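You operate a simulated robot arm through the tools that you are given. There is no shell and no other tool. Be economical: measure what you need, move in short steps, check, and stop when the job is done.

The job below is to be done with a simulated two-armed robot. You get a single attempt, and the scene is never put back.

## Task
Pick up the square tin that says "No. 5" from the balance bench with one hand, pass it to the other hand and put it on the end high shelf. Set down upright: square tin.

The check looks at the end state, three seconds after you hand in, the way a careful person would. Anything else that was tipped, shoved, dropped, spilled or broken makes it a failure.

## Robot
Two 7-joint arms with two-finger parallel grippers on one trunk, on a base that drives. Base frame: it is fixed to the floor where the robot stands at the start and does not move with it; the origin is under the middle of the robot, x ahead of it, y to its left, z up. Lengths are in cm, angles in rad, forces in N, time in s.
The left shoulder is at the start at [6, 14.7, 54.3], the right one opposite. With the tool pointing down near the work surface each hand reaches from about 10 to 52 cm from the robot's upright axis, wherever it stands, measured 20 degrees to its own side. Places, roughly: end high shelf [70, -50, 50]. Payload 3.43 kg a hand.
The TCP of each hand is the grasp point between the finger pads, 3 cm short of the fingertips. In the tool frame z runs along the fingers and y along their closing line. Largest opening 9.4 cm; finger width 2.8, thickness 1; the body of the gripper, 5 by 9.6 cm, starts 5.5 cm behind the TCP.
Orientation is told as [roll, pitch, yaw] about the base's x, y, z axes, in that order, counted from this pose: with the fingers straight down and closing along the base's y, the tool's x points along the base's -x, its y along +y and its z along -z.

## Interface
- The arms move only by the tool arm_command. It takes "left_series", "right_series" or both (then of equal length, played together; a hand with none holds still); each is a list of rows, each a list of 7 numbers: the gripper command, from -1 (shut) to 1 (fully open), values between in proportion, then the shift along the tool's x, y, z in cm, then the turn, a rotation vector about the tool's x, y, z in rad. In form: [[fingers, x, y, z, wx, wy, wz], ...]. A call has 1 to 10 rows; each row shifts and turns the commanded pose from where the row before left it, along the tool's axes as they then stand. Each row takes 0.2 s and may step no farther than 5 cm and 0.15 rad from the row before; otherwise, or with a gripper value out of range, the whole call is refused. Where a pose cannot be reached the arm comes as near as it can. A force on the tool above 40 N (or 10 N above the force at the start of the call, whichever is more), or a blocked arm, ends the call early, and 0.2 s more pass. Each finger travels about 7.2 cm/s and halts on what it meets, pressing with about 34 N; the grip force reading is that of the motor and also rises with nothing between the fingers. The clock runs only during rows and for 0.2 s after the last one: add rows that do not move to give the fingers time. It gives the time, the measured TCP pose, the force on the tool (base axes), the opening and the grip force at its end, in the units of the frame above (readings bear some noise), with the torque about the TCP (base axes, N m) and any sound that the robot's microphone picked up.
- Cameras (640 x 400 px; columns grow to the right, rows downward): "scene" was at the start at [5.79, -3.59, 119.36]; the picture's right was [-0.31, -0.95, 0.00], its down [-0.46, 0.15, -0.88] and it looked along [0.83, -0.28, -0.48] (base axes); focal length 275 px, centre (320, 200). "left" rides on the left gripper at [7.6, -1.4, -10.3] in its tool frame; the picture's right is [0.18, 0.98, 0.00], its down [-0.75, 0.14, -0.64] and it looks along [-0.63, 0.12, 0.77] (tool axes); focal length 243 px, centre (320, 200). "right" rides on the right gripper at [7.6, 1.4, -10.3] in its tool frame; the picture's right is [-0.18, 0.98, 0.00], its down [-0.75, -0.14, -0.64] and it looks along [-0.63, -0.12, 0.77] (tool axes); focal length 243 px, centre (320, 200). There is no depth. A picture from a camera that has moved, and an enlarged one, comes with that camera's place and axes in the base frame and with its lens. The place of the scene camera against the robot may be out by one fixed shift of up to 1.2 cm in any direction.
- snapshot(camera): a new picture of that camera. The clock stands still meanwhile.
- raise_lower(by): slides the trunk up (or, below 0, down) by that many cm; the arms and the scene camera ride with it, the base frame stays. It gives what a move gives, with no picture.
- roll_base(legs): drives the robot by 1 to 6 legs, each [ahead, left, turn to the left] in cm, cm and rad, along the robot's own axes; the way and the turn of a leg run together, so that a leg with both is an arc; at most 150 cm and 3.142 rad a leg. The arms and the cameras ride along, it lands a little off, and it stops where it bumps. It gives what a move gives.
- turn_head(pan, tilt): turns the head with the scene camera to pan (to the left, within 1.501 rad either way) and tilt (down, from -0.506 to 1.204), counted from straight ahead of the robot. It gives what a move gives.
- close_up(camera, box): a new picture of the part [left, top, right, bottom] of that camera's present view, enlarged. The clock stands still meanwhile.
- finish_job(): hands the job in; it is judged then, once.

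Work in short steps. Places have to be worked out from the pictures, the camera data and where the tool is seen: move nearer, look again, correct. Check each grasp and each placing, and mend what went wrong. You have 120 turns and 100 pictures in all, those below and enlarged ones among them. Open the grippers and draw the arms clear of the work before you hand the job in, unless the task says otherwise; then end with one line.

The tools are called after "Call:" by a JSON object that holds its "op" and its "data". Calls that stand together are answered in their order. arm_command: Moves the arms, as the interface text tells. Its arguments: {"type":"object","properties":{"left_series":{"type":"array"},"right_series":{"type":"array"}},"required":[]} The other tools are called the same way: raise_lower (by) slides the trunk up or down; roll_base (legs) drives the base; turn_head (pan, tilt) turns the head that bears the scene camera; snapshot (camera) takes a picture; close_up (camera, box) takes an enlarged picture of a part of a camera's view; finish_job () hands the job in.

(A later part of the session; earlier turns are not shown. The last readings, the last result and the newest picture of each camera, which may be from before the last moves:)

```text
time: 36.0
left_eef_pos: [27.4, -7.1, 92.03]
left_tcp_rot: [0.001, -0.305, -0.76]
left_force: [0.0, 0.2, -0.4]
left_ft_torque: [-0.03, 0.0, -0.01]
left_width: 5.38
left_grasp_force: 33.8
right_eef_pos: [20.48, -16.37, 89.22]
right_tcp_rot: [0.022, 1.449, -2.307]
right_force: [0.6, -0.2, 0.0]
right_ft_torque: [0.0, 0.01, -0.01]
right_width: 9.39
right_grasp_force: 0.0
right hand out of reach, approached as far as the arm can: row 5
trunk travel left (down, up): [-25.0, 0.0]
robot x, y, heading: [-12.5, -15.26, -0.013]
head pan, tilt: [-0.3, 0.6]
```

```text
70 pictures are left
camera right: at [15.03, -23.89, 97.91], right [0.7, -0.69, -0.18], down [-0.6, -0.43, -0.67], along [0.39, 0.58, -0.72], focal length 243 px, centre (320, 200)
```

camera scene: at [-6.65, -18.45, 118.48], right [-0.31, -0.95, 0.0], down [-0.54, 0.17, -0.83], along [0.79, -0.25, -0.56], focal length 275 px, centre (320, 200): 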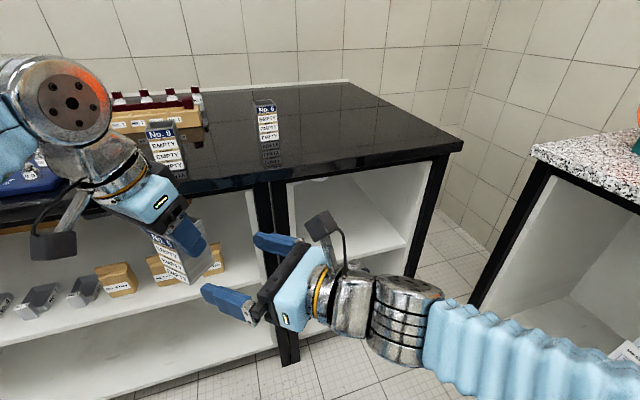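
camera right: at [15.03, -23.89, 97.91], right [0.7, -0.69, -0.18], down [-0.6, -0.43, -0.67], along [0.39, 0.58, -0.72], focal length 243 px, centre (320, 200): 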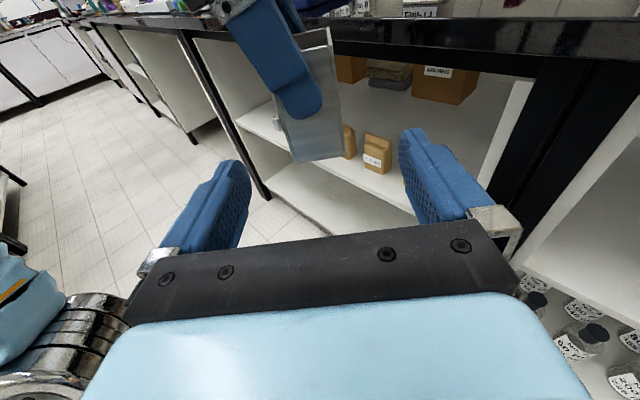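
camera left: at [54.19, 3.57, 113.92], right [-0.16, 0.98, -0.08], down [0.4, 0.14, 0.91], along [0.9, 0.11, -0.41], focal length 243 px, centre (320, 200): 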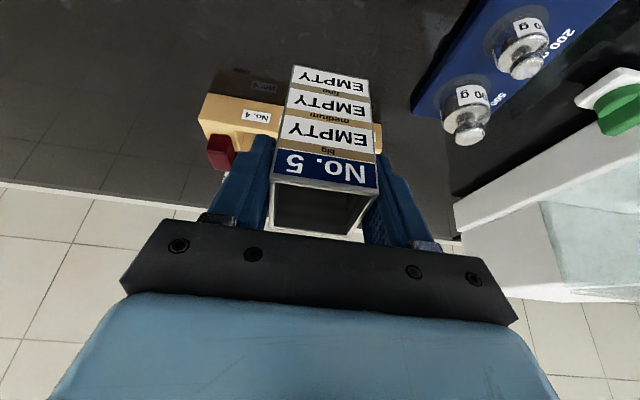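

Relative to the right hand's centre plane, the tin sits ~1 cm toward −tool-y, ~11.5 cm ahead. I shift 1 cm and advance 5 cm, then look again.

Call:
{"op": "arm_command", "data": {"right_series": [[1, 0, -1.0, 0, 0, 0, 0], [1, 0, 0, 2.5, 0, 0, 0], [1, 0, 0, 2.5, 0, 0, 0], [1, 0, 0, 0, 0, 0, 0]]}}

Call:
{"op": "snapshot", "data": {"camera": "right"}}

Call:
{"op": "close_up", "data": {"camera": "scene", "box": [80, 160, 320, 340]}}

```text
time: 37.0
left_eef_pos: [27.41, -7.09, 92.03]
left_tcp_rot: [0.0, -0.303, -0.76]
left_force: [0.8, 0.1, -0.3]
left_ft_torque: [0.05, 0.04, -0.01]
left_width: 5.37
left_grasp_force: 33.7
right_eef_pos: [23.36, -12.22, 88.38]
right_tcp_rot: [0.012, 1.452, -2.317]
right_force: [0.8, 0.7, 0.0]
right_ft_torque: [0.01, 0.01, 0.0]
right_width: 9.4
right_grasp_force: 0.1
trunk travel left (down, up): [-25.0, 0.0]
robot x, y, heading: [-12.29, -15.05, -0.009]
head pan, tilt: [-0.3, 0.6]
```

```text
69 pictures are left
camera right: at [17.96, -19.65, 97.05], right [0.7, -0.69, -0.18], down [-0.6, -0.43, -0.67], along [0.39, 0.58, -0.72], focal length 243 px, centre (320, 200)
```

right: 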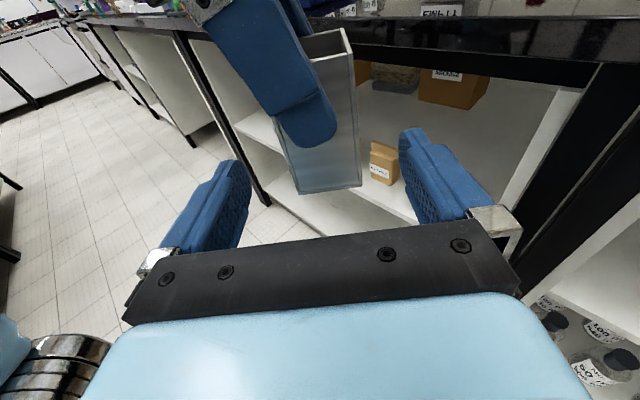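

```text
2.22 times, centred on (200, 250) of scene
camera zoom: at [-6.63, -18.46, 118.48], right [-0.31, -0.95, 0.0], down [-0.54, 0.17, -0.82], along [0.79, -0.25, -0.57], focal length 611 px, centre (587, 89)
```

zoom: 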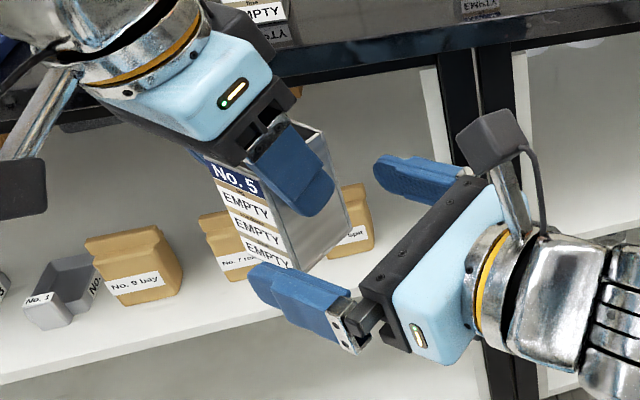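

Centred (edge midpoint at the expected column). I advance the last 5.8 cm and check before closing.

Call:
{"op": "arm_command", "data": {"right_series": [[1, 0, 0, 2, 0, 0, 0], [1, 0, 0, 2, 0, 0, 0], [1, 0, 0, 1.8, 0, 0, 0], [1, 0, 0, 0, 0, 0, 0]]}}

Call:
{"op": "snapshot", "data": {"camera": "right"}}

Call:
{"op": "close_up", "data": {"camera": "scene", "box": [80, 160, 320, 340]}}

```text
time: 38.0
left_eef_pos: [27.41, -6.97, 91.96]
left_tcp_rot: [0.002, -0.303, -0.761]
left_force: [-0.1, -0.4, -0.4]
left_ft_torque: [0.01, -0.01, 0.01]
left_width: 5.4
left_grasp_force: 33.9
right_eef_pos: [27.55, -8.12, 87.65]
right_tcp_rot: [0.012, 1.451, -2.318]
right_force: [-0.1, 0.0, 0.2]
right_ft_torque: [-0.02, -0.04, 0.03]
right_width: 9.4
right_grasp_force: 0.2
trunk travel left (down, up): [-25.0, 0.0]
robot x, y, heading: [-12.18, -15.04, -0.008]
head pan, tilt: [-0.3, 0.6]
```

```text
67 pictures are left
camera right: at [22.09, -15.57, 96.36], right [0.7, -0.69, -0.18], down [-0.6, -0.43, -0.67], along [0.39, 0.58, -0.72], focal length 243 px, centre (320, 200)
```

right: 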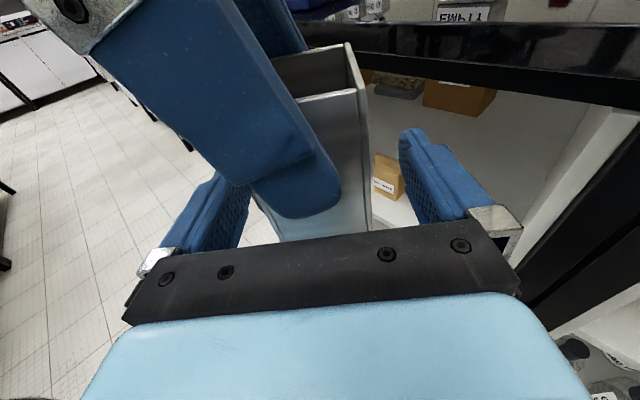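

```text
2.22 times, centred on (200, 250) of scene
camera zoom: at [-6.64, -18.47, 118.48], right [-0.31, -0.95, 0.0], down [-0.54, 0.17, -0.82], along [0.79, -0.25, -0.57], focal length 611 px, centre (587, 89)
```

zoom: 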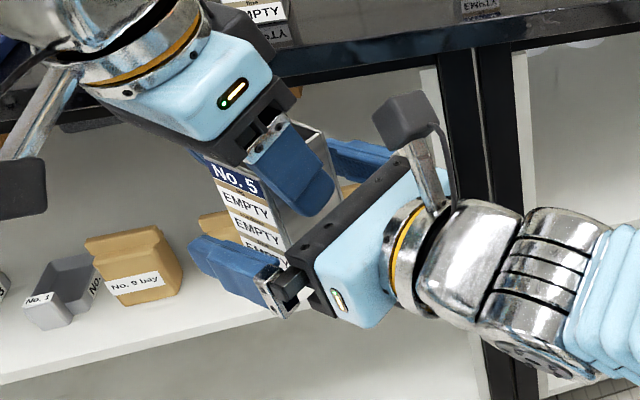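

Tin is between the right fingers, clear of the left finger. I close the right gripper.

Call:
{"op": "arm_command", "data": {"right_series": [[-1, 0, 0, 0, 0, 0, 0], [-1, 0, 0, 0, 0, 0, 0], [-1, 0, 0, 0, 0, 0, 0], [-1, 0, 0, 0, 0, 0, 0], [-1, 0, 0, 0, 0, 0, 0]]}}

Call:
{"op": "snapshot", "data": {"camera": "right"}}

```text
time: 39.2
left_eef_pos: [27.38, -7.07, 91.95]
left_tcp_rot: [0.002, -0.303, -0.761]
left_force: [6.5, -5.9, -0.4]
left_ft_torque: [-0.25, -0.27, 0.13]
left_width: 5.39
left_grasp_force: 34.5
right_eef_pos: [27.49, -8.05, 87.56]
right_tcp_rot: [0.017, 1.451, -2.311]
right_force: [-5.9, 5.7, 0.4]
right_ft_torque: [0.06, 0.02, -0.09]
right_width: 5.36
right_grasp_force: 33.9
trunk travel left (down, up): [-25.0, 0.0]
robot x, y, heading: [-12.08, -14.97, -0.014]
head pan, tilt: [-0.3, 0.6]
```

```text
65 pictures are left
camera right: at [22.04, -15.55, 96.37], right [0.7, -0.69, -0.18], down [-0.6, -0.43, -0.67], along [0.39, 0.58, -0.72], focal length 243 px, centre (320, 200)
```

right: 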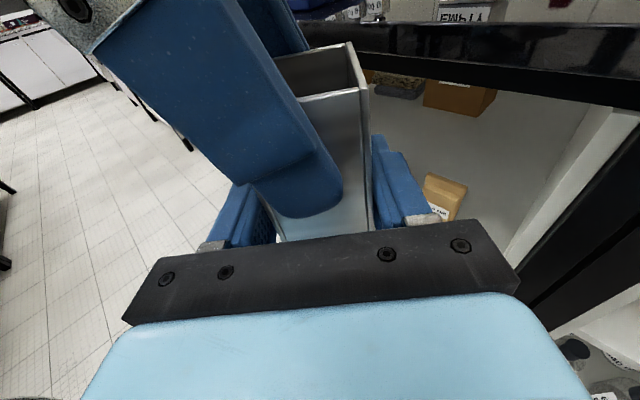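

Both hands hold it (right 5.36 cm, 34 N; ~8 N side load, small). I open the left fingers slightly and back the left hand off along its own axis.

Call:
{"op": "arm_command", "data": {"left_series": [[0.5, 0, 0, 0, 0, 0, 0], [0.5, 0, 0, 0, 0, 0, 0], [0.5, 0, 0, 0, 0, 0, 0]]}}

Call:
{"op": "close_up", "data": {"camera": "scene", "box": [80, 160, 320, 340]}}

```text
time: 40.0
left_eef_pos: [27.36, -7.13, 91.91]
left_tcp_rot: [0.001, -0.304, -0.761]
left_force: [-0.2, 0.9, -0.2]
left_ft_torque: [0.02, 0.03, 0.03]
left_width: 7.06
left_grasp_force: 0.2
right_eef_pos: [27.58, -8.01, 87.61]
right_tcp_rot: [0.012, 1.448, -2.318]
right_force: [-0.4, 0.5, 0.3]
right_ft_torque: [-0.02, -0.01, -0.02]
right_width: 5.38
right_grasp_force: 34.1
trunk travel left (down, up): [-25.0, 0.0]
robot x, y, heading: [-11.98, -14.89, -0.012]
head pan, tilt: [-0.3, 0.6]
```

```text
2.22 times, centred on (200, 250) of scene
camera zoom: at [-6.65, -18.47, 118.48], right [-0.31, -0.95, 0.0], down [-0.54, 0.17, -0.83], along [0.79, -0.25, -0.57], focal length 611 px, centre (587, 89)
```

zoom: 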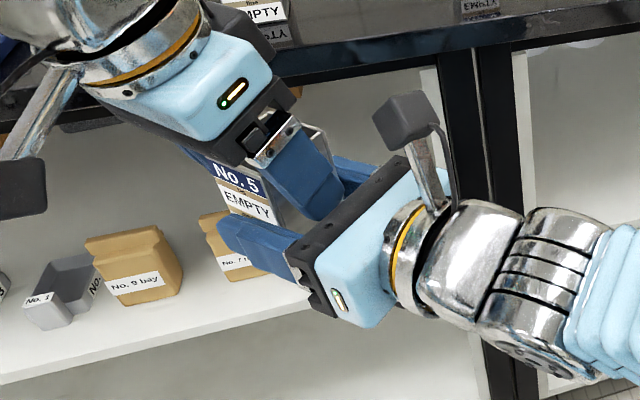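

Left is free with zero load. I draw the left hand up and away along its axis.

Call:
{"op": "arm_command", "data": {"left_series": [[0.5, 0, 0, -2, 0, 0, 0], [0.5, 0, 0, -4, 0, 0, 0], [0.5, 0, 0, -4, 0, 0, 0], [0.5, 0, 0, 0, 0, 0, 0]]}}

Call:
{"op": "snapshot", "data": {"camera": "scene"}}

Call:
{"op": "snapshot", "data": {"camera": "right"}}

```text
time: 41.0
left_eef_pos: [24.97, -5.02, 101.56]
left_tcp_rot: [0.001, -0.304, -0.76]
left_force: [0.4, -0.6, 0.0]
left_ft_torque: [0.02, -0.01, -0.01]
left_width: 7.05
left_grasp_force: 0.0
right_eef_pos: [27.37, -8.04, 87.71]
right_tcp_rot: [0.013, 1.451, -2.319]
right_force: [0.0, 1.3, 0.3]
right_ft_torque: [0.02, -0.01, -0.01]
right_width: 5.36
right_grasp_force: 33.4
trunk travel left (down, up): [-25.0, 0.0]
robot x, y, heading: [-11.96, -15.28, -0.006]
head pan, tilt: [-0.3, 0.6]
```

```text
63 pictures are left
camera scene: at [-6.65, -18.47, 118.48], right [-0.31, -0.95, 0.0], down [-0.54, 0.17, -0.83], along [0.79, -0.25, -0.56], focal length 275 px, centre (320, 200)
```

scene: 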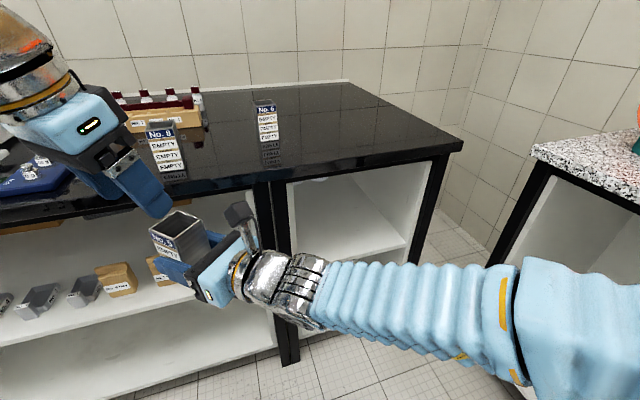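

```text
62 pictures are left
camera right: at [22.07, -15.59, 96.37], right [0.7, -0.69, -0.18], down [-0.6, -0.43, -0.67], along [0.39, 0.58, -0.72], focal length 243 px, centre (320, 200)
```

right: 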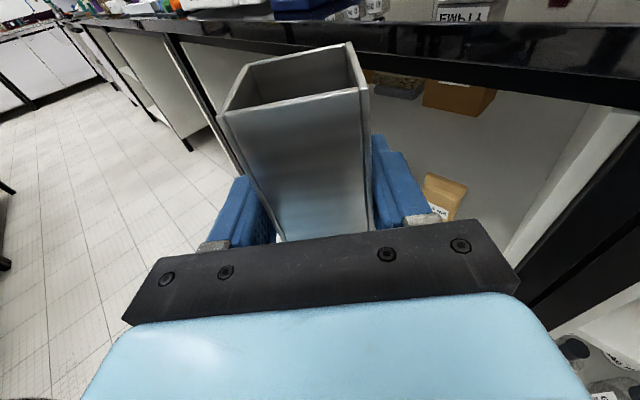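

Handover done; the tin is solely and firmly in the right hand. I move it to the right and then yaw it about the vertical so the fingers point ahead.

Call:
{"op": "arm_command", "data": {"right_series": [[-1, -0.35, 2.72, -2.9, 0, 0, 0], [-1, -0.35, 2.72, -2.9, 0, 0, 0], [-1, -0.35, 2.72, -2.9, 0, 0, 0], [-1, -0.35, 2.72, -2.9, 0, 0, 0], [-1, -0.35, 2.72, -2.9, 0, 0, 0], [-1, 0, 0, 0, -0.149, 0, 0.018], [-1, 0, 0, 0, -0.149, 0, 0.018], [-1, 0, 0, 0, -0.149, 0, 0.018], [-1, 0, 0, 0, -0.149, 0, 0.018], [-1, 0, 0, 0, -0.149, 0, 0.018]]}}

Call:
{"op": "snapshot", "data": {"camera": "scene"}}

Call:
{"op": "snapshot", "data": {"camera": "right"}}

```text
time: 43.2
left_eef_pos: [25.14, -4.87, 101.46]
left_tcp_rot: [0.001, -0.305, -0.761]
left_force: [0.4, -0.2, 0.0]
left_ft_torque: [0.01, -0.03, 0.03]
left_width: 7.04
left_grasp_force: 0.2
right_eef_pos: [27.54, -28.16, 88.65]
right_tcp_rot: [0.011, 1.451, -3.071]
right_force: [0.2, -0.1, -0.6]
right_ft_torque: [-0.02, -0.01, 0.01]
right_width: 5.37
right_grasp_force: 34.0
right hand out of reach, approached as far as the arm can: row 8, 9
trunk travel left (down, up): [-25.0, 0.0]
robot x, y, heading: [-12.22, -14.57, -0.012]
head pan, tilt: [-0.3, 0.6]
```

```text
61 pictures are left
camera scene: at [-6.64, -18.51, 118.48], right [-0.31, -0.95, 0.0], down [-0.54, 0.17, -0.82], along [0.79, -0.25, -0.57], focal length 275 px, centre (320, 200)
```

scene: 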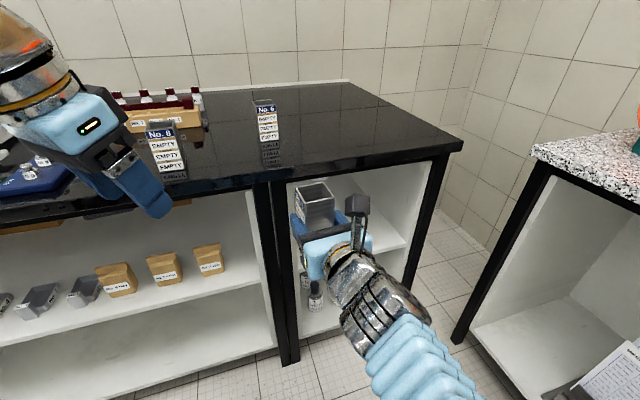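

```text
60 pictures are left
camera right: at [18.28, -29.97, 97.39], right [0.04, -0.98, -0.18], down [-0.74, 0.1, -0.67], along [0.68, 0.16, -0.72], focal length 243 px, centre (320, 200)
```

right: 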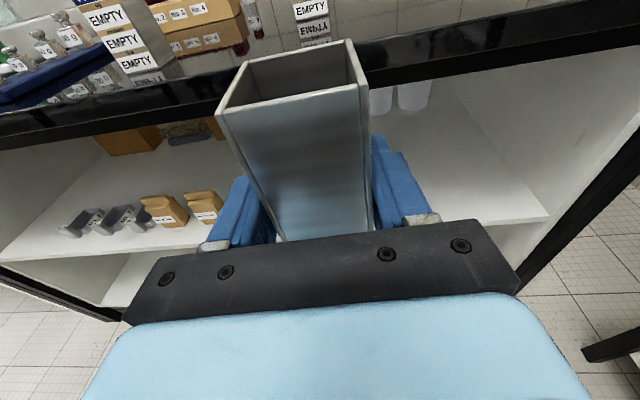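

Tin upright still. There are some white containers at the back of that shelf, so I'll place near the front. I tuck the left hand back and drive sideways to face the end bay.

Call:
{"op": "arm_command", "data": {"left_series": [[0.5, 3.38, -0.62, -1.06, 0, 0, 0], [0.5, 3.38, -0.62, -1.06, 0, 0, 0], [0.5, 3.38, -0.62, -1.06, 0, 0, 0], [0.5, 3.38, -0.62, -1.06, 0, 0, 0], [0.5, 0, 0, 0, 0, 0, 0]]}}

Call:
{"op": "roll_base", "data": {"legs": [[0, -14, 0]]}}

Call:
{"op": "turn_head", "data": {"pan": -0.3, "tilt": 0.75}}

Call:
{"op": "snapshot", "data": {"camera": "scene"}}

Call:
{"op": "snapshot", "data": {"camera": "right"}}

```text
time: 44.4
left_eef_pos: [13.18, 3.18, 101.65]
left_tcp_rot: [0.003, -0.305, -0.761]
left_force: [0.0, -0.5, 0.1]
left_ft_torque: [0.0, -0.03, -0.01]
left_width: 7.05
left_grasp_force: 0.0
right_eef_pos: [27.5, -28.18, 88.72]
right_tcp_rot: [0.016, 1.45, -3.064]
right_force: [0.5, -0.2, 0.0]
right_ft_torque: [-0.01, 0.0, -0.01]
right_width: 5.37
right_grasp_force: 33.9
trunk travel left (down, up): [-25.0, 0.0]
robot x, y, heading: [-12.34, -15.45, -0.008]
head pan, tilt: [-0.3, 0.6]
```

```text
time: 45.8
left_eef_pos: [13.16, -11.21, 101.65]
left_tcp_rot: [0.001, -0.303, -0.76]
left_force: [0.7, 0.8, 0.2]
left_ft_torque: [-0.04, 0.01, -0.03]
left_width: 7.05
left_grasp_force: 0.0
right_eef_pos: [27.31, -42.43, 88.73]
right_tcp_rot: [0.017, 1.451, -3.06]
right_force: [-0.4, 0.8, -0.9]
right_ft_torque: [0.02, 0.0, 0.01]
right_width: 5.37
right_grasp_force: 34.3
trunk travel left (down, up): [-25.0, 0.0]
robot x, y, heading: [-12.54, -29.58, -0.015]
head pan, tilt: [-0.3, 0.6]
```

```text
time: 46.5
left_eef_pos: [13.1, -11.22, 101.66]
left_tcp_rot: [0.001, -0.304, -0.76]
left_force: [-0.4, 0.2, 0.9]
left_ft_torque: [0.02, 0.0, 0.0]
left_width: 7.02
left_grasp_force: 0.1
right_eef_pos: [27.38, -42.49, 88.72]
right_tcp_rot: [0.016, 1.451, -3.064]
right_force: [-0.6, -0.4, -0.4]
right_ft_torque: [-0.02, 0.02, 0.0]
right_width: 5.38
right_grasp_force: 33.7
trunk travel left (down, up): [-25.0, 0.0]
robot x, y, heading: [-12.44, -29.57, -0.005]
head pan, tilt: [-0.3, 0.75]
```

```text
59 pictures are left
camera scene: at [-7.32, -32.65, 117.2], right [-0.31, -0.95, 0.0], down [-0.65, 0.21, -0.73], along [0.7, -0.22, -0.68], focal length 275 px, centre (320, 200)
```

scene: 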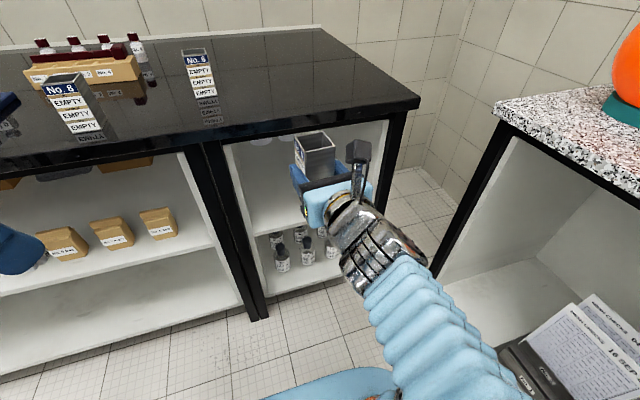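

```text
58 pictures are left
camera right: at [18.12, -44.27, 97.42], right [0.04, -0.98, -0.18], down [-0.73, 0.09, -0.67], along [0.68, 0.16, -0.72], focal length 243 px, centre (320, 200)
```

right: 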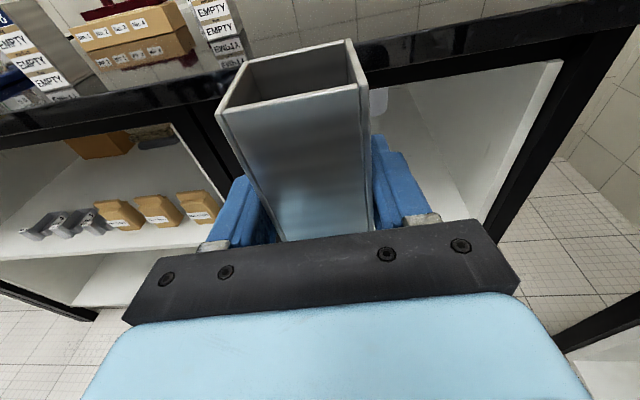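

I lower the trunk 25 cm (all hands are short of the bench) to look into the bay and triangulate the shelf.

Call:
{"op": "raise_lower", "data": {"by": -20}}

Call:
{"op": "snapshot", "data": {"camera": "scene"}}

Call:
{"op": "snapshot", "data": {"camera": "right"}}

```text
time: 48.6
left_eef_pos: [13.14, -11.28, 81.6]
left_tcp_rot: [0.002, -0.302, -0.76]
left_force: [-0.2, 0.6, -0.1]
left_ft_torque: [0.0, -0.01, -0.02]
left_width: 7.04
left_grasp_force: 0.1
right_eef_pos: [27.39, -42.38, 68.7]
right_tcp_rot: [0.016, 1.452, -3.062]
right_force: [0.1, -0.9, -1.3]
right_ft_torque: [0.0, 0.05, 0.01]
right_width: 5.37
right_grasp_force: 34.4
trunk travel left (down, up): [-5.0, 20.0]
robot x, y, heading: [-12.36, -29.24, -0.009]
head pan, tilt: [-0.3, 0.75]
```

```text
57 pictures are left
camera scene: at [-7.33, -32.65, 97.2], right [-0.31, -0.95, 0.0], down [-0.65, 0.21, -0.73], along [0.7, -0.22, -0.68], focal length 275 px, centre (320, 200)
```

scene: 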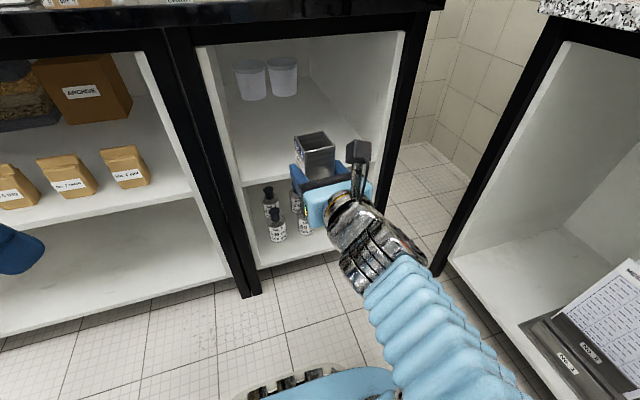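

```text
56 pictures are left
camera right: at [18.11, -44.27, 77.42], right [0.04, -0.98, -0.18], down [-0.73, 0.09, -0.67], along [0.68, 0.16, -0.72], focal length 243 px, centre (320, 200)
```

right: 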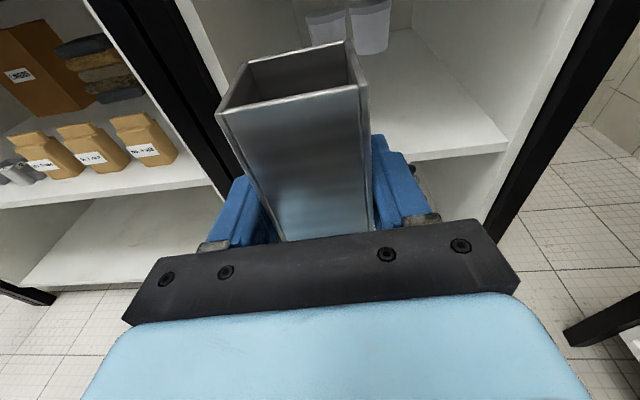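

Two white tubs stand at the back of the shelf; the front is free. I zoom to locate the shelf's front edge.

Call:
{"op": "close_up", "data": {"camera": "scene", "box": [190, 20, 430, 170]}}

Call:
{"op": "close_up", "data": {"camera": "scene", "box": [200, 120, 440, 270]}}

Call:
{"op": "close_up", "data": {"camera": "right", "box": [320, 0, 640, 200]}}

```text
2.67 times, centred on (310, 95) of scene
camera zoom: at [-7.33, -32.65, 97.2], right [-0.31, -0.95, 0.0], down [-0.65, 0.21, -0.73], along [0.7, -0.22, -0.68], focal length 733 px, centre (347, 480)
```

zoom: 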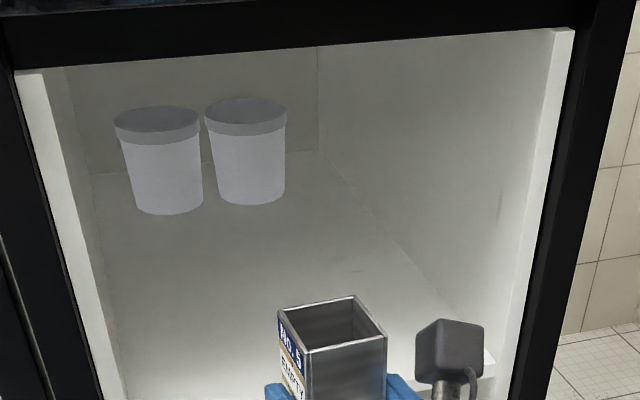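

```text
2.67 times, centred on (320, 195) of scene
camera zoom: at [-7.33, -32.65, 97.2], right [-0.31, -0.95, 0.0], down [-0.65, 0.21, -0.73], along [0.7, -0.22, -0.68], focal length 733 px, centre (320, 213)
```

zoom: 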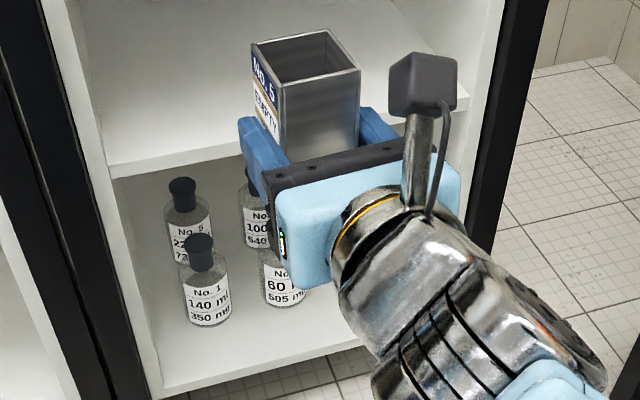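

```text
2.00 times, centred on (480, 100) of right
camera zoom: at [18.11, -44.27, 77.42], right [0.04, -0.98, -0.18], down [-0.73, 0.09, -0.67], along [0.68, 0.16, -0.72], focal length 485 px, centre (0, 400)
```

zoom: 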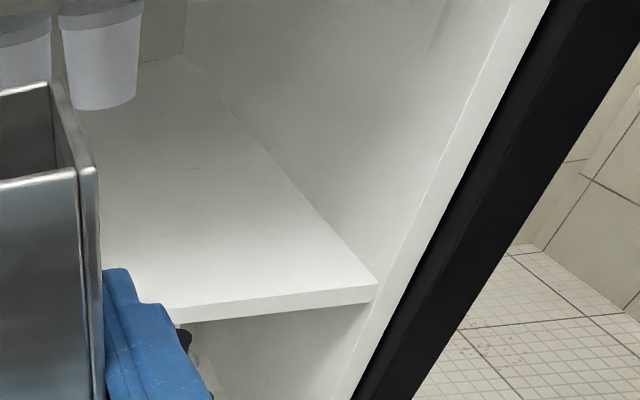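

Shelf front edge ≈ x 46, surface z ≈ 55.5, bay y from −30 to −63. Before driving in, I lower the trunk the last 5 cm and look at the left arm's layout so that it stays clear of the bench.

Call:
{"op": "raise_lower", "data": {"by": -5}}

Call:
{"op": "turn_head", "data": {"pan": 0.5, "tilt": 0.4}}

Call:
{"op": "snapshot", "data": {"camera": "scene"}}

```text
time: 49.5
left_eef_pos: [13.12, -11.25, 76.62]
left_tcp_rot: [0.001, -0.303, -0.76]
left_force: [-1.3, -0.1, -0.6]
left_ft_torque: [0.01, -0.01, -0.01]
left_width: 7.05
left_grasp_force: 0.1
right_eef_pos: [27.3, -42.41, 63.64]
right_tcp_rot: [0.015, 1.451, -3.066]
right_force: [0.3, -0.3, -0.6]
right_ft_torque: [0.02, 0.02, -0.03]
right_width: 5.36
right_grasp_force: 34.1
trunk travel left (down, up): [0.0, 25.0]
robot x, y, heading: [-12.54, -29.75, -0.013]
head pan, tilt: [-0.3, 0.75]
```

```text
time: 50.7
left_eef_pos: [13.1, -11.34, 76.73]
left_tcp_rot: [0.003, -0.305, -0.76]
left_force: [-0.5, -1.1, -0.5]
left_ft_torque: [0.02, -0.02, 0.01]
left_width: 7.04
left_grasp_force: 0.1
right_eef_pos: [27.38, -42.31, 63.75]
right_tcp_rot: [0.014, 1.45, -3.062]
right_force: [1.0, 0.0, -1.3]
right_ft_torque: [0.02, 0.04, 0.01]
right_width: 5.38
right_grasp_force: 34.3
trunk travel left (down, up): [0.0, 25.0]
robot x, y, heading: [-12.06, -29.68, -0.011]
head pan, tilt: [0.499, 0.4]
```

```text
52 pictures are left
camera scene: at [-7.04, -25.77, 95.3], right [0.47, -0.88, 0.0], down [-0.34, -0.18, -0.92], along [0.81, 0.43, -0.39], focal length 275 px, centre (320, 200)
```

scene: 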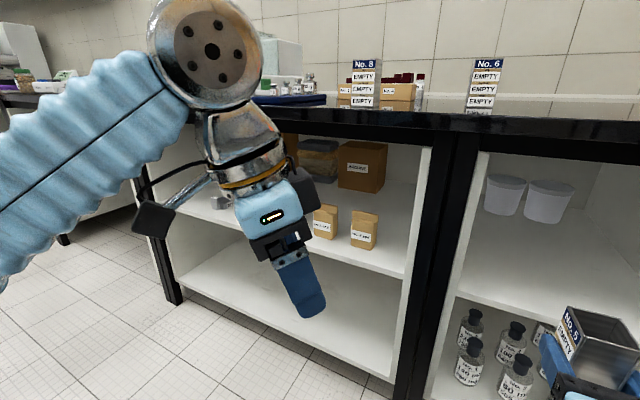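

The left arm stays well behind; fine. I extend the right arm 8 cm ahead and 3.5 right, still short of the bench, and look.

Call:
{"op": "arm_command", "data": {"right_series": [[-1, 0.46, 2.06, 3.82, 0, 0, 0], [-1, 0.46, 2.06, 3.82, 0, 0, 0], [-1, 0, 0, 0, 0, 0, 0]]}}

Call:
{"op": "turn_head", "data": {"pan": -0.3, "tilt": 0.55}}

Call:
{"op": "snapshot", "data": {"camera": "scene"}}

Call:
{"op": "snapshot", "data": {"camera": "right"}}

```text
time: 51.5
left_eef_pos: [13.02, -11.18, 76.67]
left_tcp_rot: [0.003, -0.304, -0.758]
left_force: [0.0, -0.9, 0.5]
left_ft_torque: [0.0, 0.0, 0.03]
left_width: 7.06
left_grasp_force: 0.2
right_eef_pos: [35.18, -45.86, 63.61]
right_tcp_rot: [0.018, 1.452, -3.062]
right_force: [-0.3, -0.2, -2.0]
right_ft_torque: [0.0, 0.05, 0.0]
right_width: 5.38
right_grasp_force: 33.8
trunk travel left (down, up): [0.0, 25.0]
robot x, y, heading: [-11.99, -29.46, -0.01]
head pan, tilt: [0.499, 0.4]
```

```text
time: 52.6
left_eef_pos: [13.11, -11.45, 76.63]
left_tcp_rot: [0.004, -0.304, -0.76]
left_force: [-0.5, -0.5, 0.4]
left_ft_torque: [0.0, 0.03, 0.02]
left_width: 7.03
left_grasp_force: 0.1
right_eef_pos: [35.07, -45.94, 63.7]
right_tcp_rot: [0.016, 1.451, -3.064]
right_force: [-0.5, 0.5, -0.7]
right_ft_torque: [0.02, 0.03, -0.01]
right_width: 5.39
right_grasp_force: 33.6
trunk travel left (down, up): [0.0, 25.0]
robot x, y, heading: [-12.55, -29.24, -0.013]
head pan, tilt: [-0.3, 0.55]
```

```text
51 pictures are left
camera scene: at [-6.66, -32.86, 93.93], right [-0.3, -0.95, 0.0], down [-0.5, 0.16, -0.85], along [0.81, -0.26, -0.52], focal length 275 px, centre (320, 200)
```

scene: 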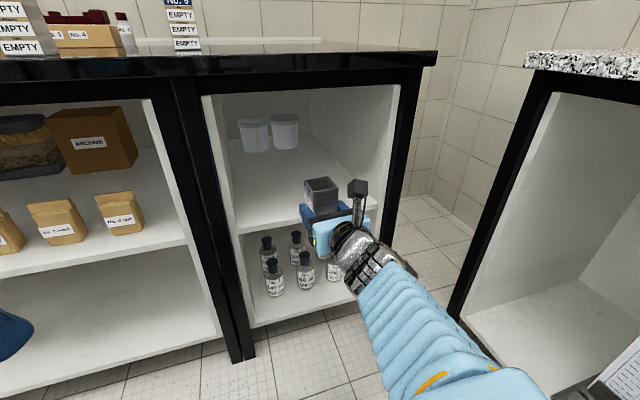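

```text
50 pictures are left
camera right: at [25.85, -47.77, 72.41], right [0.04, -0.98, -0.18], down [-0.73, 0.09, -0.67], along [0.68, 0.16, -0.72], focal length 243 px, centre (320, 200)
```

right: 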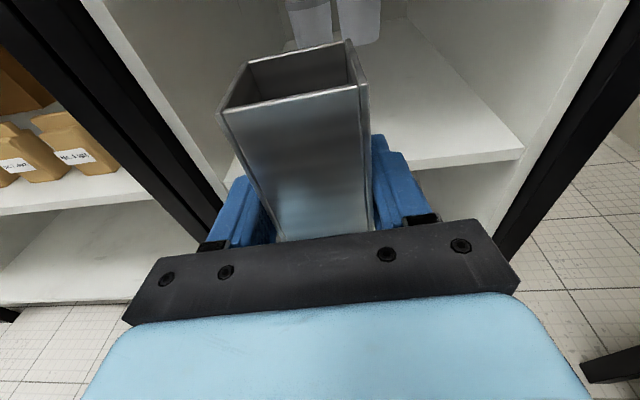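

Shelf height is somewhere 49–56 by my estimates; the tin base at z 60 clears either way. I drive 15 cm in and look again for a better baseline.

Call:
{"op": "roll_base", "data": {"legs": [[15, 0, 0]]}}

Call:
{"op": "snapshot", "data": {"camera": "scene"}}

Call:
{"op": "snapshot", "data": {"camera": "right"}}

```text
time: 54.0
left_eef_pos: [28.4, -11.61, 76.58]
left_tcp_rot: [0.0, -0.303, -0.766]
left_force: [-0.7, 0.2, -0.9]
left_ft_torque: [-0.01, 0.01, -0.01]
left_width: 7.07
left_grasp_force: 0.1
right_eef_pos: [50.2, -46.2, 63.63]
right_tcp_rot: [0.015, 1.451, -3.066]
right_force: [-0.5, -0.2, -1.4]
right_ft_torque: [0.02, -0.01, 0.0]
right_width: 5.36
right_grasp_force: 34.1
trunk travel left (down, up): [0.0, 25.0]
robot x, y, heading: [2.85, -29.52, -0.018]
head pan, tilt: [-0.3, 0.55]
```

```text
49 pictures are left
camera scene: at [8.52, -33.07, 93.93], right [-0.31, -0.95, 0.0], down [-0.5, 0.16, -0.85], along [0.81, -0.26, -0.52], focal length 275 px, centre (320, 200)
```

scene: 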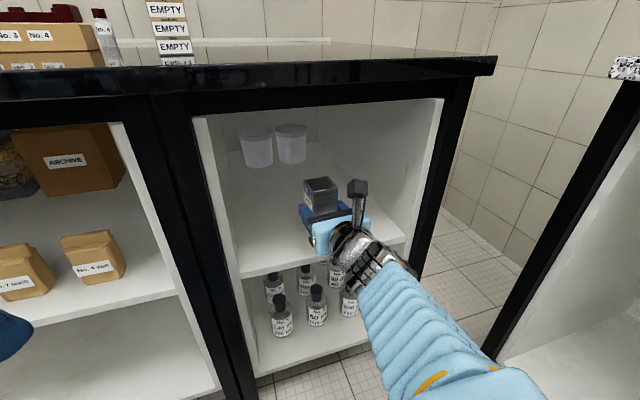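

```text
48 pictures are left
camera right: at [40.96, -48.1, 72.41], right [0.04, -0.98, -0.18], down [-0.73, 0.1, -0.67], along [0.68, 0.16, -0.72], focal length 243 px, centre (320, 200)
```

right: 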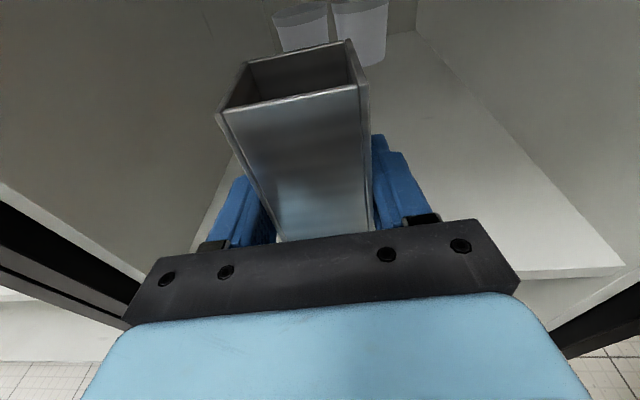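

Triangulation now gives shelf surface z ≈ 51, front edge x ≈ 51–53, walls at y −30 and −67. I drive 6 cm further; then the arm will extend the rest.

Call:
{"op": "roll_base", "data": {"legs": [[6, 0, 0]]}}

Call:
{"op": "arm_command", "data": {"right_series": [[-1, 0.24, 0.16, 1.98, 0, 0, 0], [-1, 0.24, 0.16, 1.98, 0, 0, 0], [-1, 0, 0, 0, 0, 0, 0]]}}

Call:
{"op": "snapshot", "data": {"camera": "scene"}}

Call:
{"op": "snapshot", "data": {"camera": "right"}}

```text
time: 55.0
left_eef_pos: [34.73, -11.64, 76.53]
left_tcp_rot: [0.003, -0.303, -0.765]
left_force: [-0.5, -0.3, -0.6]
left_ft_torque: [0.01, 0.02, -0.03]
left_width: 7.06
left_grasp_force: 0.0
right_eef_pos: [56.49, -46.36, 63.79]
right_tcp_rot: [0.017, 1.45, -3.069]
right_force: [0.4, 0.2, -1.3]
right_ft_torque: [0.02, 0.0, -0.01]
right_width: 5.34
right_grasp_force: 34.0
trunk travel left (down, up): [0.0, 25.0]
robot x, y, heading: [9.06, -29.42, -0.013]
head pan, tilt: [-0.3, 0.55]
```

```text
time: 55.8
left_eef_pos: [34.66, -11.68, 76.57]
left_tcp_rot: [0.0, -0.304, -0.764]
left_force: [0.3, 0.8, -0.4]
left_ft_torque: [0.01, -0.01, 0.0]
left_width: 7.05
left_grasp_force: 0.0
right_eef_pos: [60.5, -46.5, 63.78]
right_tcp_rot: [0.015, 1.451, -3.07]
right_force: [0.7, 0.1, -2.0]
right_ft_torque: [-0.01, 0.03, -0.02]
right_width: 5.36
right_grasp_force: 34.1
trunk travel left (down, up): [0.0, 25.0]
robot x, y, heading: [9.03, -29.71, -0.015]
head pan, tilt: [-0.3, 0.55]
```

```text
47 pictures are left
camera scene: at [14.86, -33.16, 93.93], right [-0.31, -0.95, 0.0], down [-0.5, 0.16, -0.85], along [0.81, -0.26, -0.52], focal length 275 px, centre (320, 200)
```

scene: 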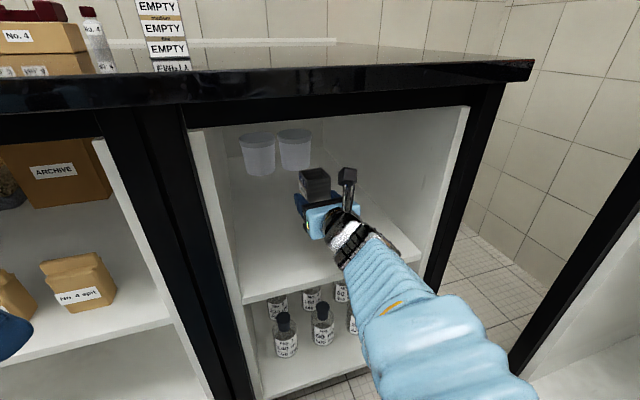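

```text
46 pictures are left
camera right: at [51.28, -48.3, 72.5], right [0.03, -0.98, -0.18], down [-0.73, 0.1, -0.67], along [0.68, 0.16, -0.72], focal length 243 px, centre (320, 200)
```

right: 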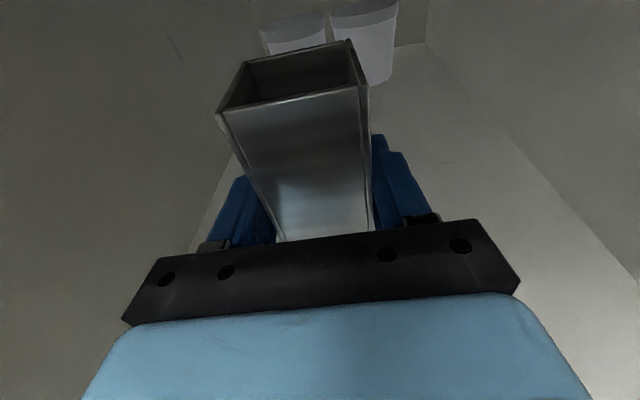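

Tin is over the shelf, ~9 cm in from the edge. I lower 6 cm in small rows.

Call:
{"op": "arm_command", "data": {"right_series": [[-1, -1.49, 0, 0.18, 0, 0, 0], [-1, -1.49, 0, 0.18, 0, 0, 0], [-1, -1.49, 0, 0.18, 0, 0, 0], [-1, -1.49, 0, 0.18, 0, 0, 0], [-1, 0, 0, 0, 0, 0, 0]]}}

Call:
{"op": "close_up", "data": {"camera": "scene", "box": [220, 120, 460, 320]}}

```text
time: 57.0
left_eef_pos: [34.69, -11.61, 76.69]
left_tcp_rot: [0.001, -0.304, -0.765]
left_force: [0.2, -0.2, -0.1]
left_ft_torque: [-0.06, 0.0, -0.01]
left_width: 7.04
left_grasp_force: 0.0
right_eef_pos: [60.66, -46.68, 57.6]
right_tcp_rot: [0.02, 1.45, -3.066]
right_force: [0.1, 0.2, -0.5]
right_ft_torque: [0.0, 0.0, 0.01]
right_width: 5.36
right_grasp_force: 34.6
trunk travel left (down, up): [0.0, 25.0]
robot x, y, heading: [9.27, -29.65, -0.012]
head pan, tilt: [-0.3, 0.55]
```

```text
2.00 times, centred on (340, 220) of scene
camera zoom: at [14.86, -33.16, 93.93], right [-0.31, -0.95, 0.0], down [-0.5, 0.16, -0.85], along [0.81, -0.26, -0.52], focal length 550 px, centre (280, 160)
```

zoom: 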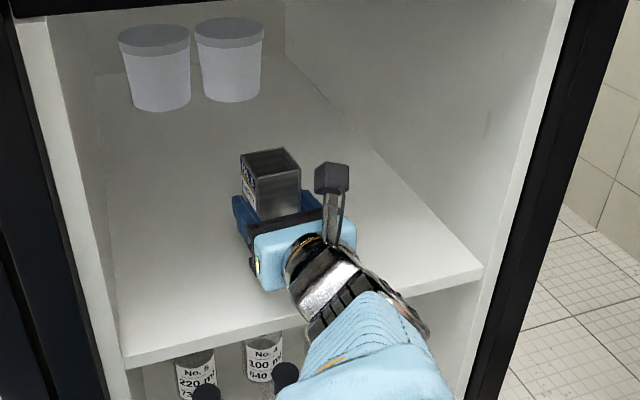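

Base ≈ 2–3 cm above the shelf now. I lower in 0.5 cm rows and watch the force.

Call:
{"op": "arm_command", "data": {"right_series": [[-1, -0.5, 0, 0.06, 0, 0, 0], [-1, -0.5, 0, 0.06, 0, 0, 0], [-1, 0, 0, 0, 0, 0, 0]]}}

Call:
{"op": "arm_command", "data": {"right_series": [[-1, -0.4, 0, 0.05, 0, 0, 0], [-1, 0, 0, 0, 0, 0, 0]]}}

Call:
{"op": "close_up", "data": {"camera": "scene", "box": [280, 160, 400, 260]}}

Call:
{"op": "snapshot", "data": {"camera": "right"}}

```text
time: 57.8
left_eef_pos: [34.69, -11.67, 76.57]
left_tcp_rot: [0.002, -0.304, -0.765]
left_force: [-0.1, -0.1, -0.1]
left_ft_torque: [0.02, 0.03, -0.02]
left_width: 7.04
left_grasp_force: 0.1
right_eef_pos: [60.68, -46.56, 56.62]
right_tcp_rot: [0.014, 1.449, -3.07]
right_force: [-0.1, 0.1, -0.8]
right_ft_torque: [0.0, 0.01, 0.02]
right_width: 5.38
right_grasp_force: 33.6
trunk travel left (down, up): [0.0, 25.0]
robot x, y, heading: [9.08, -29.91, -0.009]
head pan, tilt: [-0.3, 0.55]
```

```text
time: 58.4
left_eef_pos: [34.72, -11.62, 76.62]
left_tcp_rot: [0.001, -0.305, -0.764]
left_force: [0.7, -0.3, -0.1]
left_ft_torque: [0.03, 0.0, -0.02]
left_width: 7.06
left_grasp_force: 0.0
right_eef_pos: [60.48, -46.62, 56.27]
right_tcp_rot: [0.016, 1.451, -3.068]
right_force: [0.2, 0.4, -1.5]
right_ft_torque: [-0.04, 0.02, 0.01]
right_width: 5.4
right_grasp_force: 33.9
trunk travel left (down, up): [0.0, 25.0]
robot x, y, heading: [9.15, -29.72, -0.013]
head pan, tilt: [-0.3, 0.55]
```

```text
4.00 times, centred on (340, 210) of scene
camera zoom: at [14.86, -33.16, 93.93], right [-0.31, -0.95, 0.0], down [-0.5, 0.16, -0.85], along [0.81, -0.26, -0.52], focal length 1100 px, centre (240, 160)
```

zoom: 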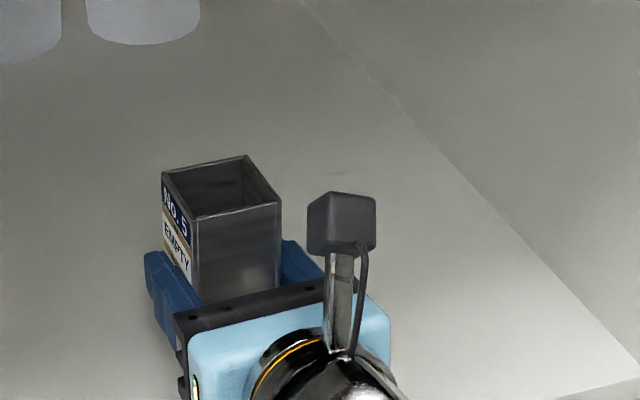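

```text
43 pictures are left
camera right: at [51.26, -48.33, 64.92], right [0.03, -0.98, -0.18], down [-0.73, 0.1, -0.67], along [0.68, 0.16, -0.72], focal length 243 px, centre (320, 200)
```

right: 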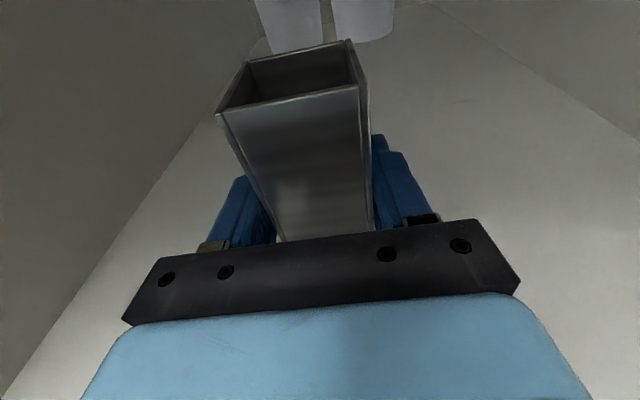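

No contact yet at TCP z 56.3; continuing in small steps.

Call:
{"op": "arm_command", "data": {"right_series": [[-1, -0.4, 0, 0.05, 0, 0, 0], [-1, -0.4, 0, 0.05, 0, 0, 0], [-1, 0, 0, 0, 0, 0, 0]]}}

```text
time: 59.3
left_eef_pos: [34.66, -11.73, 76.57]
left_tcp_rot: [0.001, -0.304, -0.765]
left_force: [0.1, 0.4, -0.4]
left_ft_torque: [-0.01, 0.02, 0.0]
left_width: 7.04
left_grasp_force: 0.1
right_eef_pos: [60.57, -46.58, 55.85]
right_tcp_rot: [0.009, 1.463, -3.077]
right_force: [-4.5, -1.1, 18.0]
right_ft_torque: [0.06, 1.43, 0.0]
right_width: 5.36
right_grasp_force: 33.9
trunk travel left (down, up): [0.0, 25.0]
robot x, y, heading: [8.99, -29.56, -0.017]
head pan, tilt: [-0.3, 0.55]
stopped in row 3 (right hand): the force on the tool passed its limit at 41 N (the readings are from after the stop); the commanded pose is now the measured one
```

Contact came with torque suggesting it is ~7 cm behind the TCP – possibly the hand body rather than the tin. I look closely.

Call:
{"op": "close_up", "data": {"camera": "scene", "box": [260, 150, 420, 290]}}

Call:
{"op": "snapshot", "data": {"camera": "right"}}

Call:
{"op": "snapshot", "data": {"camera": "left"}}

```text
2.86 times, centred on (340, 220) of scene
camera zoom: at [14.76, -33.15, 93.91], right [-0.31, -0.95, 0.0], down [-0.5, 0.16, -0.85], along [0.81, -0.26, -0.52], focal length 786 px, centre (263, 143)
```

zoom: 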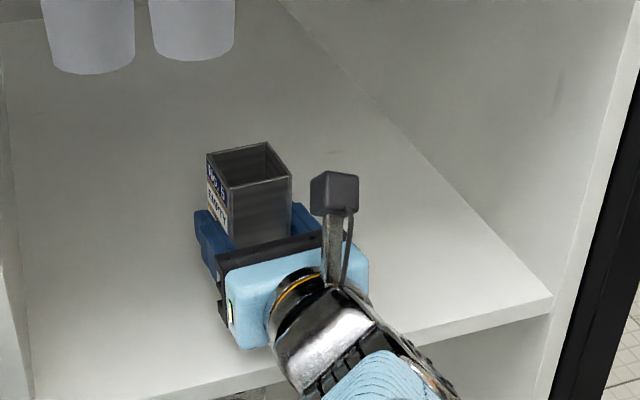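

```text
41 pictures are left
camera right: at [51.27, -48.34, 64.52], right [0.04, -0.98, -0.18], down [-0.73, 0.1, -0.68], along [0.69, 0.16, -0.71], focal length 243 px, centre (320, 200)
```

right: 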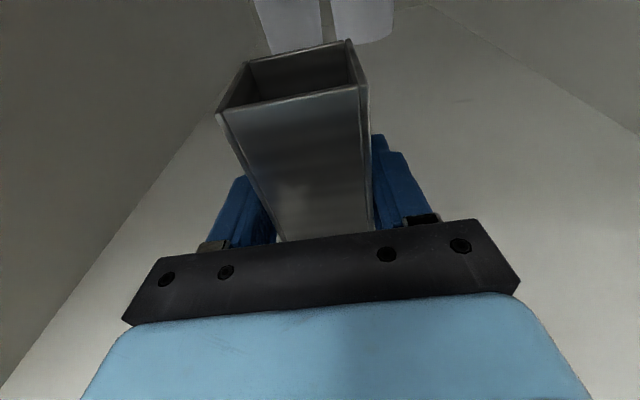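

```text
40 pictures are left
camera left: at [26.12, -5.55, 84.19], right [0.55, 0.83, -0.05], down [0.48, -0.26, 0.84], along [0.68, -0.49, -0.54], focal length 243 px, centre (320, 200)
```

left: 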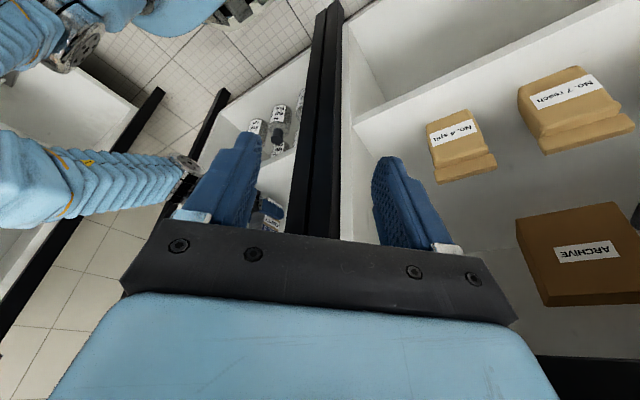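

The wrist/forearm, coming up from the lowered shoulder, rests on the shelf's front edge at x ≈ 53, not the tin. I lift 4 cm, back out, and re-enter with the trunk high so the forearm comes in level or from above.

Call:
{"op": "arm_command", "data": {"right_series": [[-1, 2, 0, -0.24, 0, 0, 0], [-1, 2, 0, -0.24, 0, 0, 0], [-1, 0, 0, 0, 0, 0, 0]]}}

Call:
{"op": "roll_base", "data": {"legs": [[-28, 0, 0]]}}

Call:
{"op": "raise_lower", "data": {"by": 25}}

Call:
{"op": "arm_command", "data": {"right_series": [[-1, -3.97, 0, 0.48, 0, 0, 0], [-1, -3.97, 0, 0.48, 0, 0, 0], [-1, -3.97, 0, 0.48, 0, 0, 0], [-1, -3.97, 0, 0.48, 0, 0, 0], [-1, -3.97, 0, 0.48, 0, 0, 0], [-1, -3.97, 0, 0.48, 0, 0, 0], [-1, 0, 0, 0, 0, 0, 0]]}}

Call:
{"op": "snapshot", "data": {"camera": "scene"}}

Call:
{"op": "snapshot", "data": {"camera": "right"}}

```text
time: 60.1
left_eef_pos: [34.73, -11.7, 76.59]
left_tcp_rot: [0.001, -0.303, -0.765]
left_force: [-0.1, -1.0, 0.0]
left_ft_torque: [-0.01, 0.0, 0.0]
left_width: 7.04
left_grasp_force: 0.1
right_eef_pos: [60.55, -46.59, 59.77]
right_tcp_rot: [0.013, 1.456, -3.076]
right_force: [-0.2, 0.2, -0.4]
right_ft_torque: [-0.04, 0.01, 0.0]
right_width: 5.36
right_grasp_force: 34.1
trunk travel left (down, up): [0.0, 25.0]
robot x, y, heading: [8.92, -29.81, -0.017]
head pan, tilt: [-0.3, 0.55]
```

```text
time: 62.1
left_eef_pos: [7.51, -11.21, 76.64]
left_tcp_rot: [0.002, -0.302, -0.759]
left_force: [-0.2, -0.2, 0.3]
left_ft_torque: [-0.04, -0.01, 0.0]
left_width: 7.06
left_grasp_force: 0.1
right_eef_pos: [33.54, -45.94, 59.64]
right_tcp_rot: [0.012, 1.457, -3.068]
right_force: [0.7, 0.5, -0.7]
right_ft_torque: [0.01, 0.02, -0.02]
right_width: 5.38
right_grasp_force: 34.0
trunk travel left (down, up): [0.0, 25.0]
robot x, y, heading: [-17.82, -29.49, -0.01]
head pan, tilt: [-0.3, 0.55]
```

```text
time: 64.6
left_eef_pos: [7.44, -11.12, 101.62]
left_tcp_rot: [0.002, -0.305, -0.758]
left_force: [0.6, 0.8, 0.5]
left_ft_torque: [-0.01, -0.02, -0.03]
left_width: 7.05
left_grasp_force: 0.0
right_eef_pos: [33.52, -45.79, 84.87]
right_tcp_rot: [0.013, 1.458, -3.07]
right_force: [0.2, -0.1, -0.7]
right_ft_torque: [0.03, 0.0, -0.02]
right_width: 5.36
right_grasp_force: 34.6
trunk travel left (down, up): [-25.0, 0.0]
robot x, y, heading: [-18.18, -29.47, -0.009]
head pan, tilt: [-0.3, 0.55]
```

```text
time: 66.2
left_eef_pos: [7.53, -11.22, 101.67]
left_tcp_rot: [0.003, -0.302, -0.759]
left_force: [-0.1, -0.3, 0.0]
left_ft_torque: [0.03, 0.02, 0.01]
left_width: 7.06
left_grasp_force: 0.0
right_eef_pos: [33.83, -48.9, 70.49]
right_tcp_rot: [0.006, 1.446, -3.07]
right_force: [-0.3, 0.1, -1.0]
right_ft_torque: [-0.02, -0.01, 0.04]
right_width: 5.36
right_grasp_force: 34.0
right hand out of reach, approached as far as the arm can: row 4, 5, 6
trunk travel left (down, up): [-25.0, 0.0]
robot x, y, heading: [-18.4, -29.36, -0.013]
head pan, tilt: [-0.3, 0.55]
```

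```text
39 pictures are left
camera scene: at [-12.27, -32.8, 118.93], right [-0.3, -0.95, 0.0], down [-0.5, 0.16, -0.85], along [0.81, -0.26, -0.52], focal length 275 px, centre (320, 200)
```

scene: 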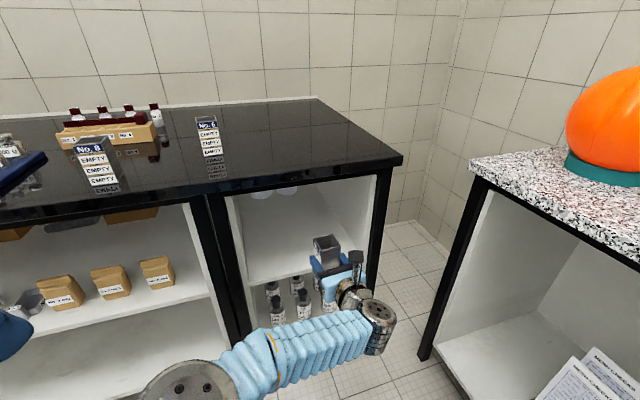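

```text
38 pictures are left
camera right: at [24.7, -50.8, 79.22], right [0.04, -0.98, -0.18], down [-0.74, 0.09, -0.67], along [0.67, 0.16, -0.72], focal length 243 px, centre (320, 200)
```

right: 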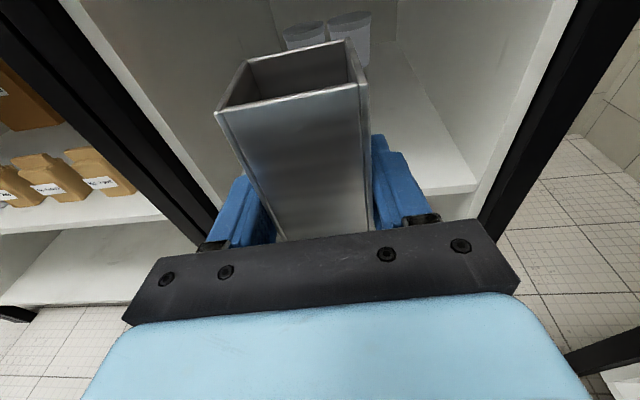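

With the trunk high the hand bottoms out at z 70.5, so an intermediate trunk height is needed. I zoom on the hand to understand what could touch the shelf.

Call:
{"op": "close_up", "data": {"camera": "scene", "box": [260, 200, 420, 360]}}

```text
2.50 times, centred on (340, 280) of scene
camera zoom: at [-12.27, -32.8, 118.93], right [-0.3, -0.95, 0.0], down [-0.5, 0.16, -0.85], along [0.81, -0.26, -0.52], focal length 688 px, centre (270, 0)
```

zoom: 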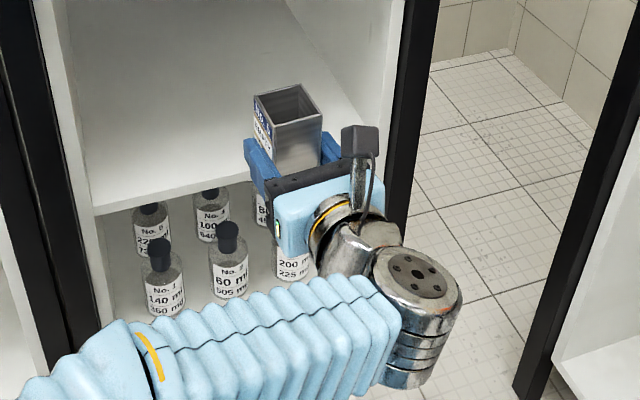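

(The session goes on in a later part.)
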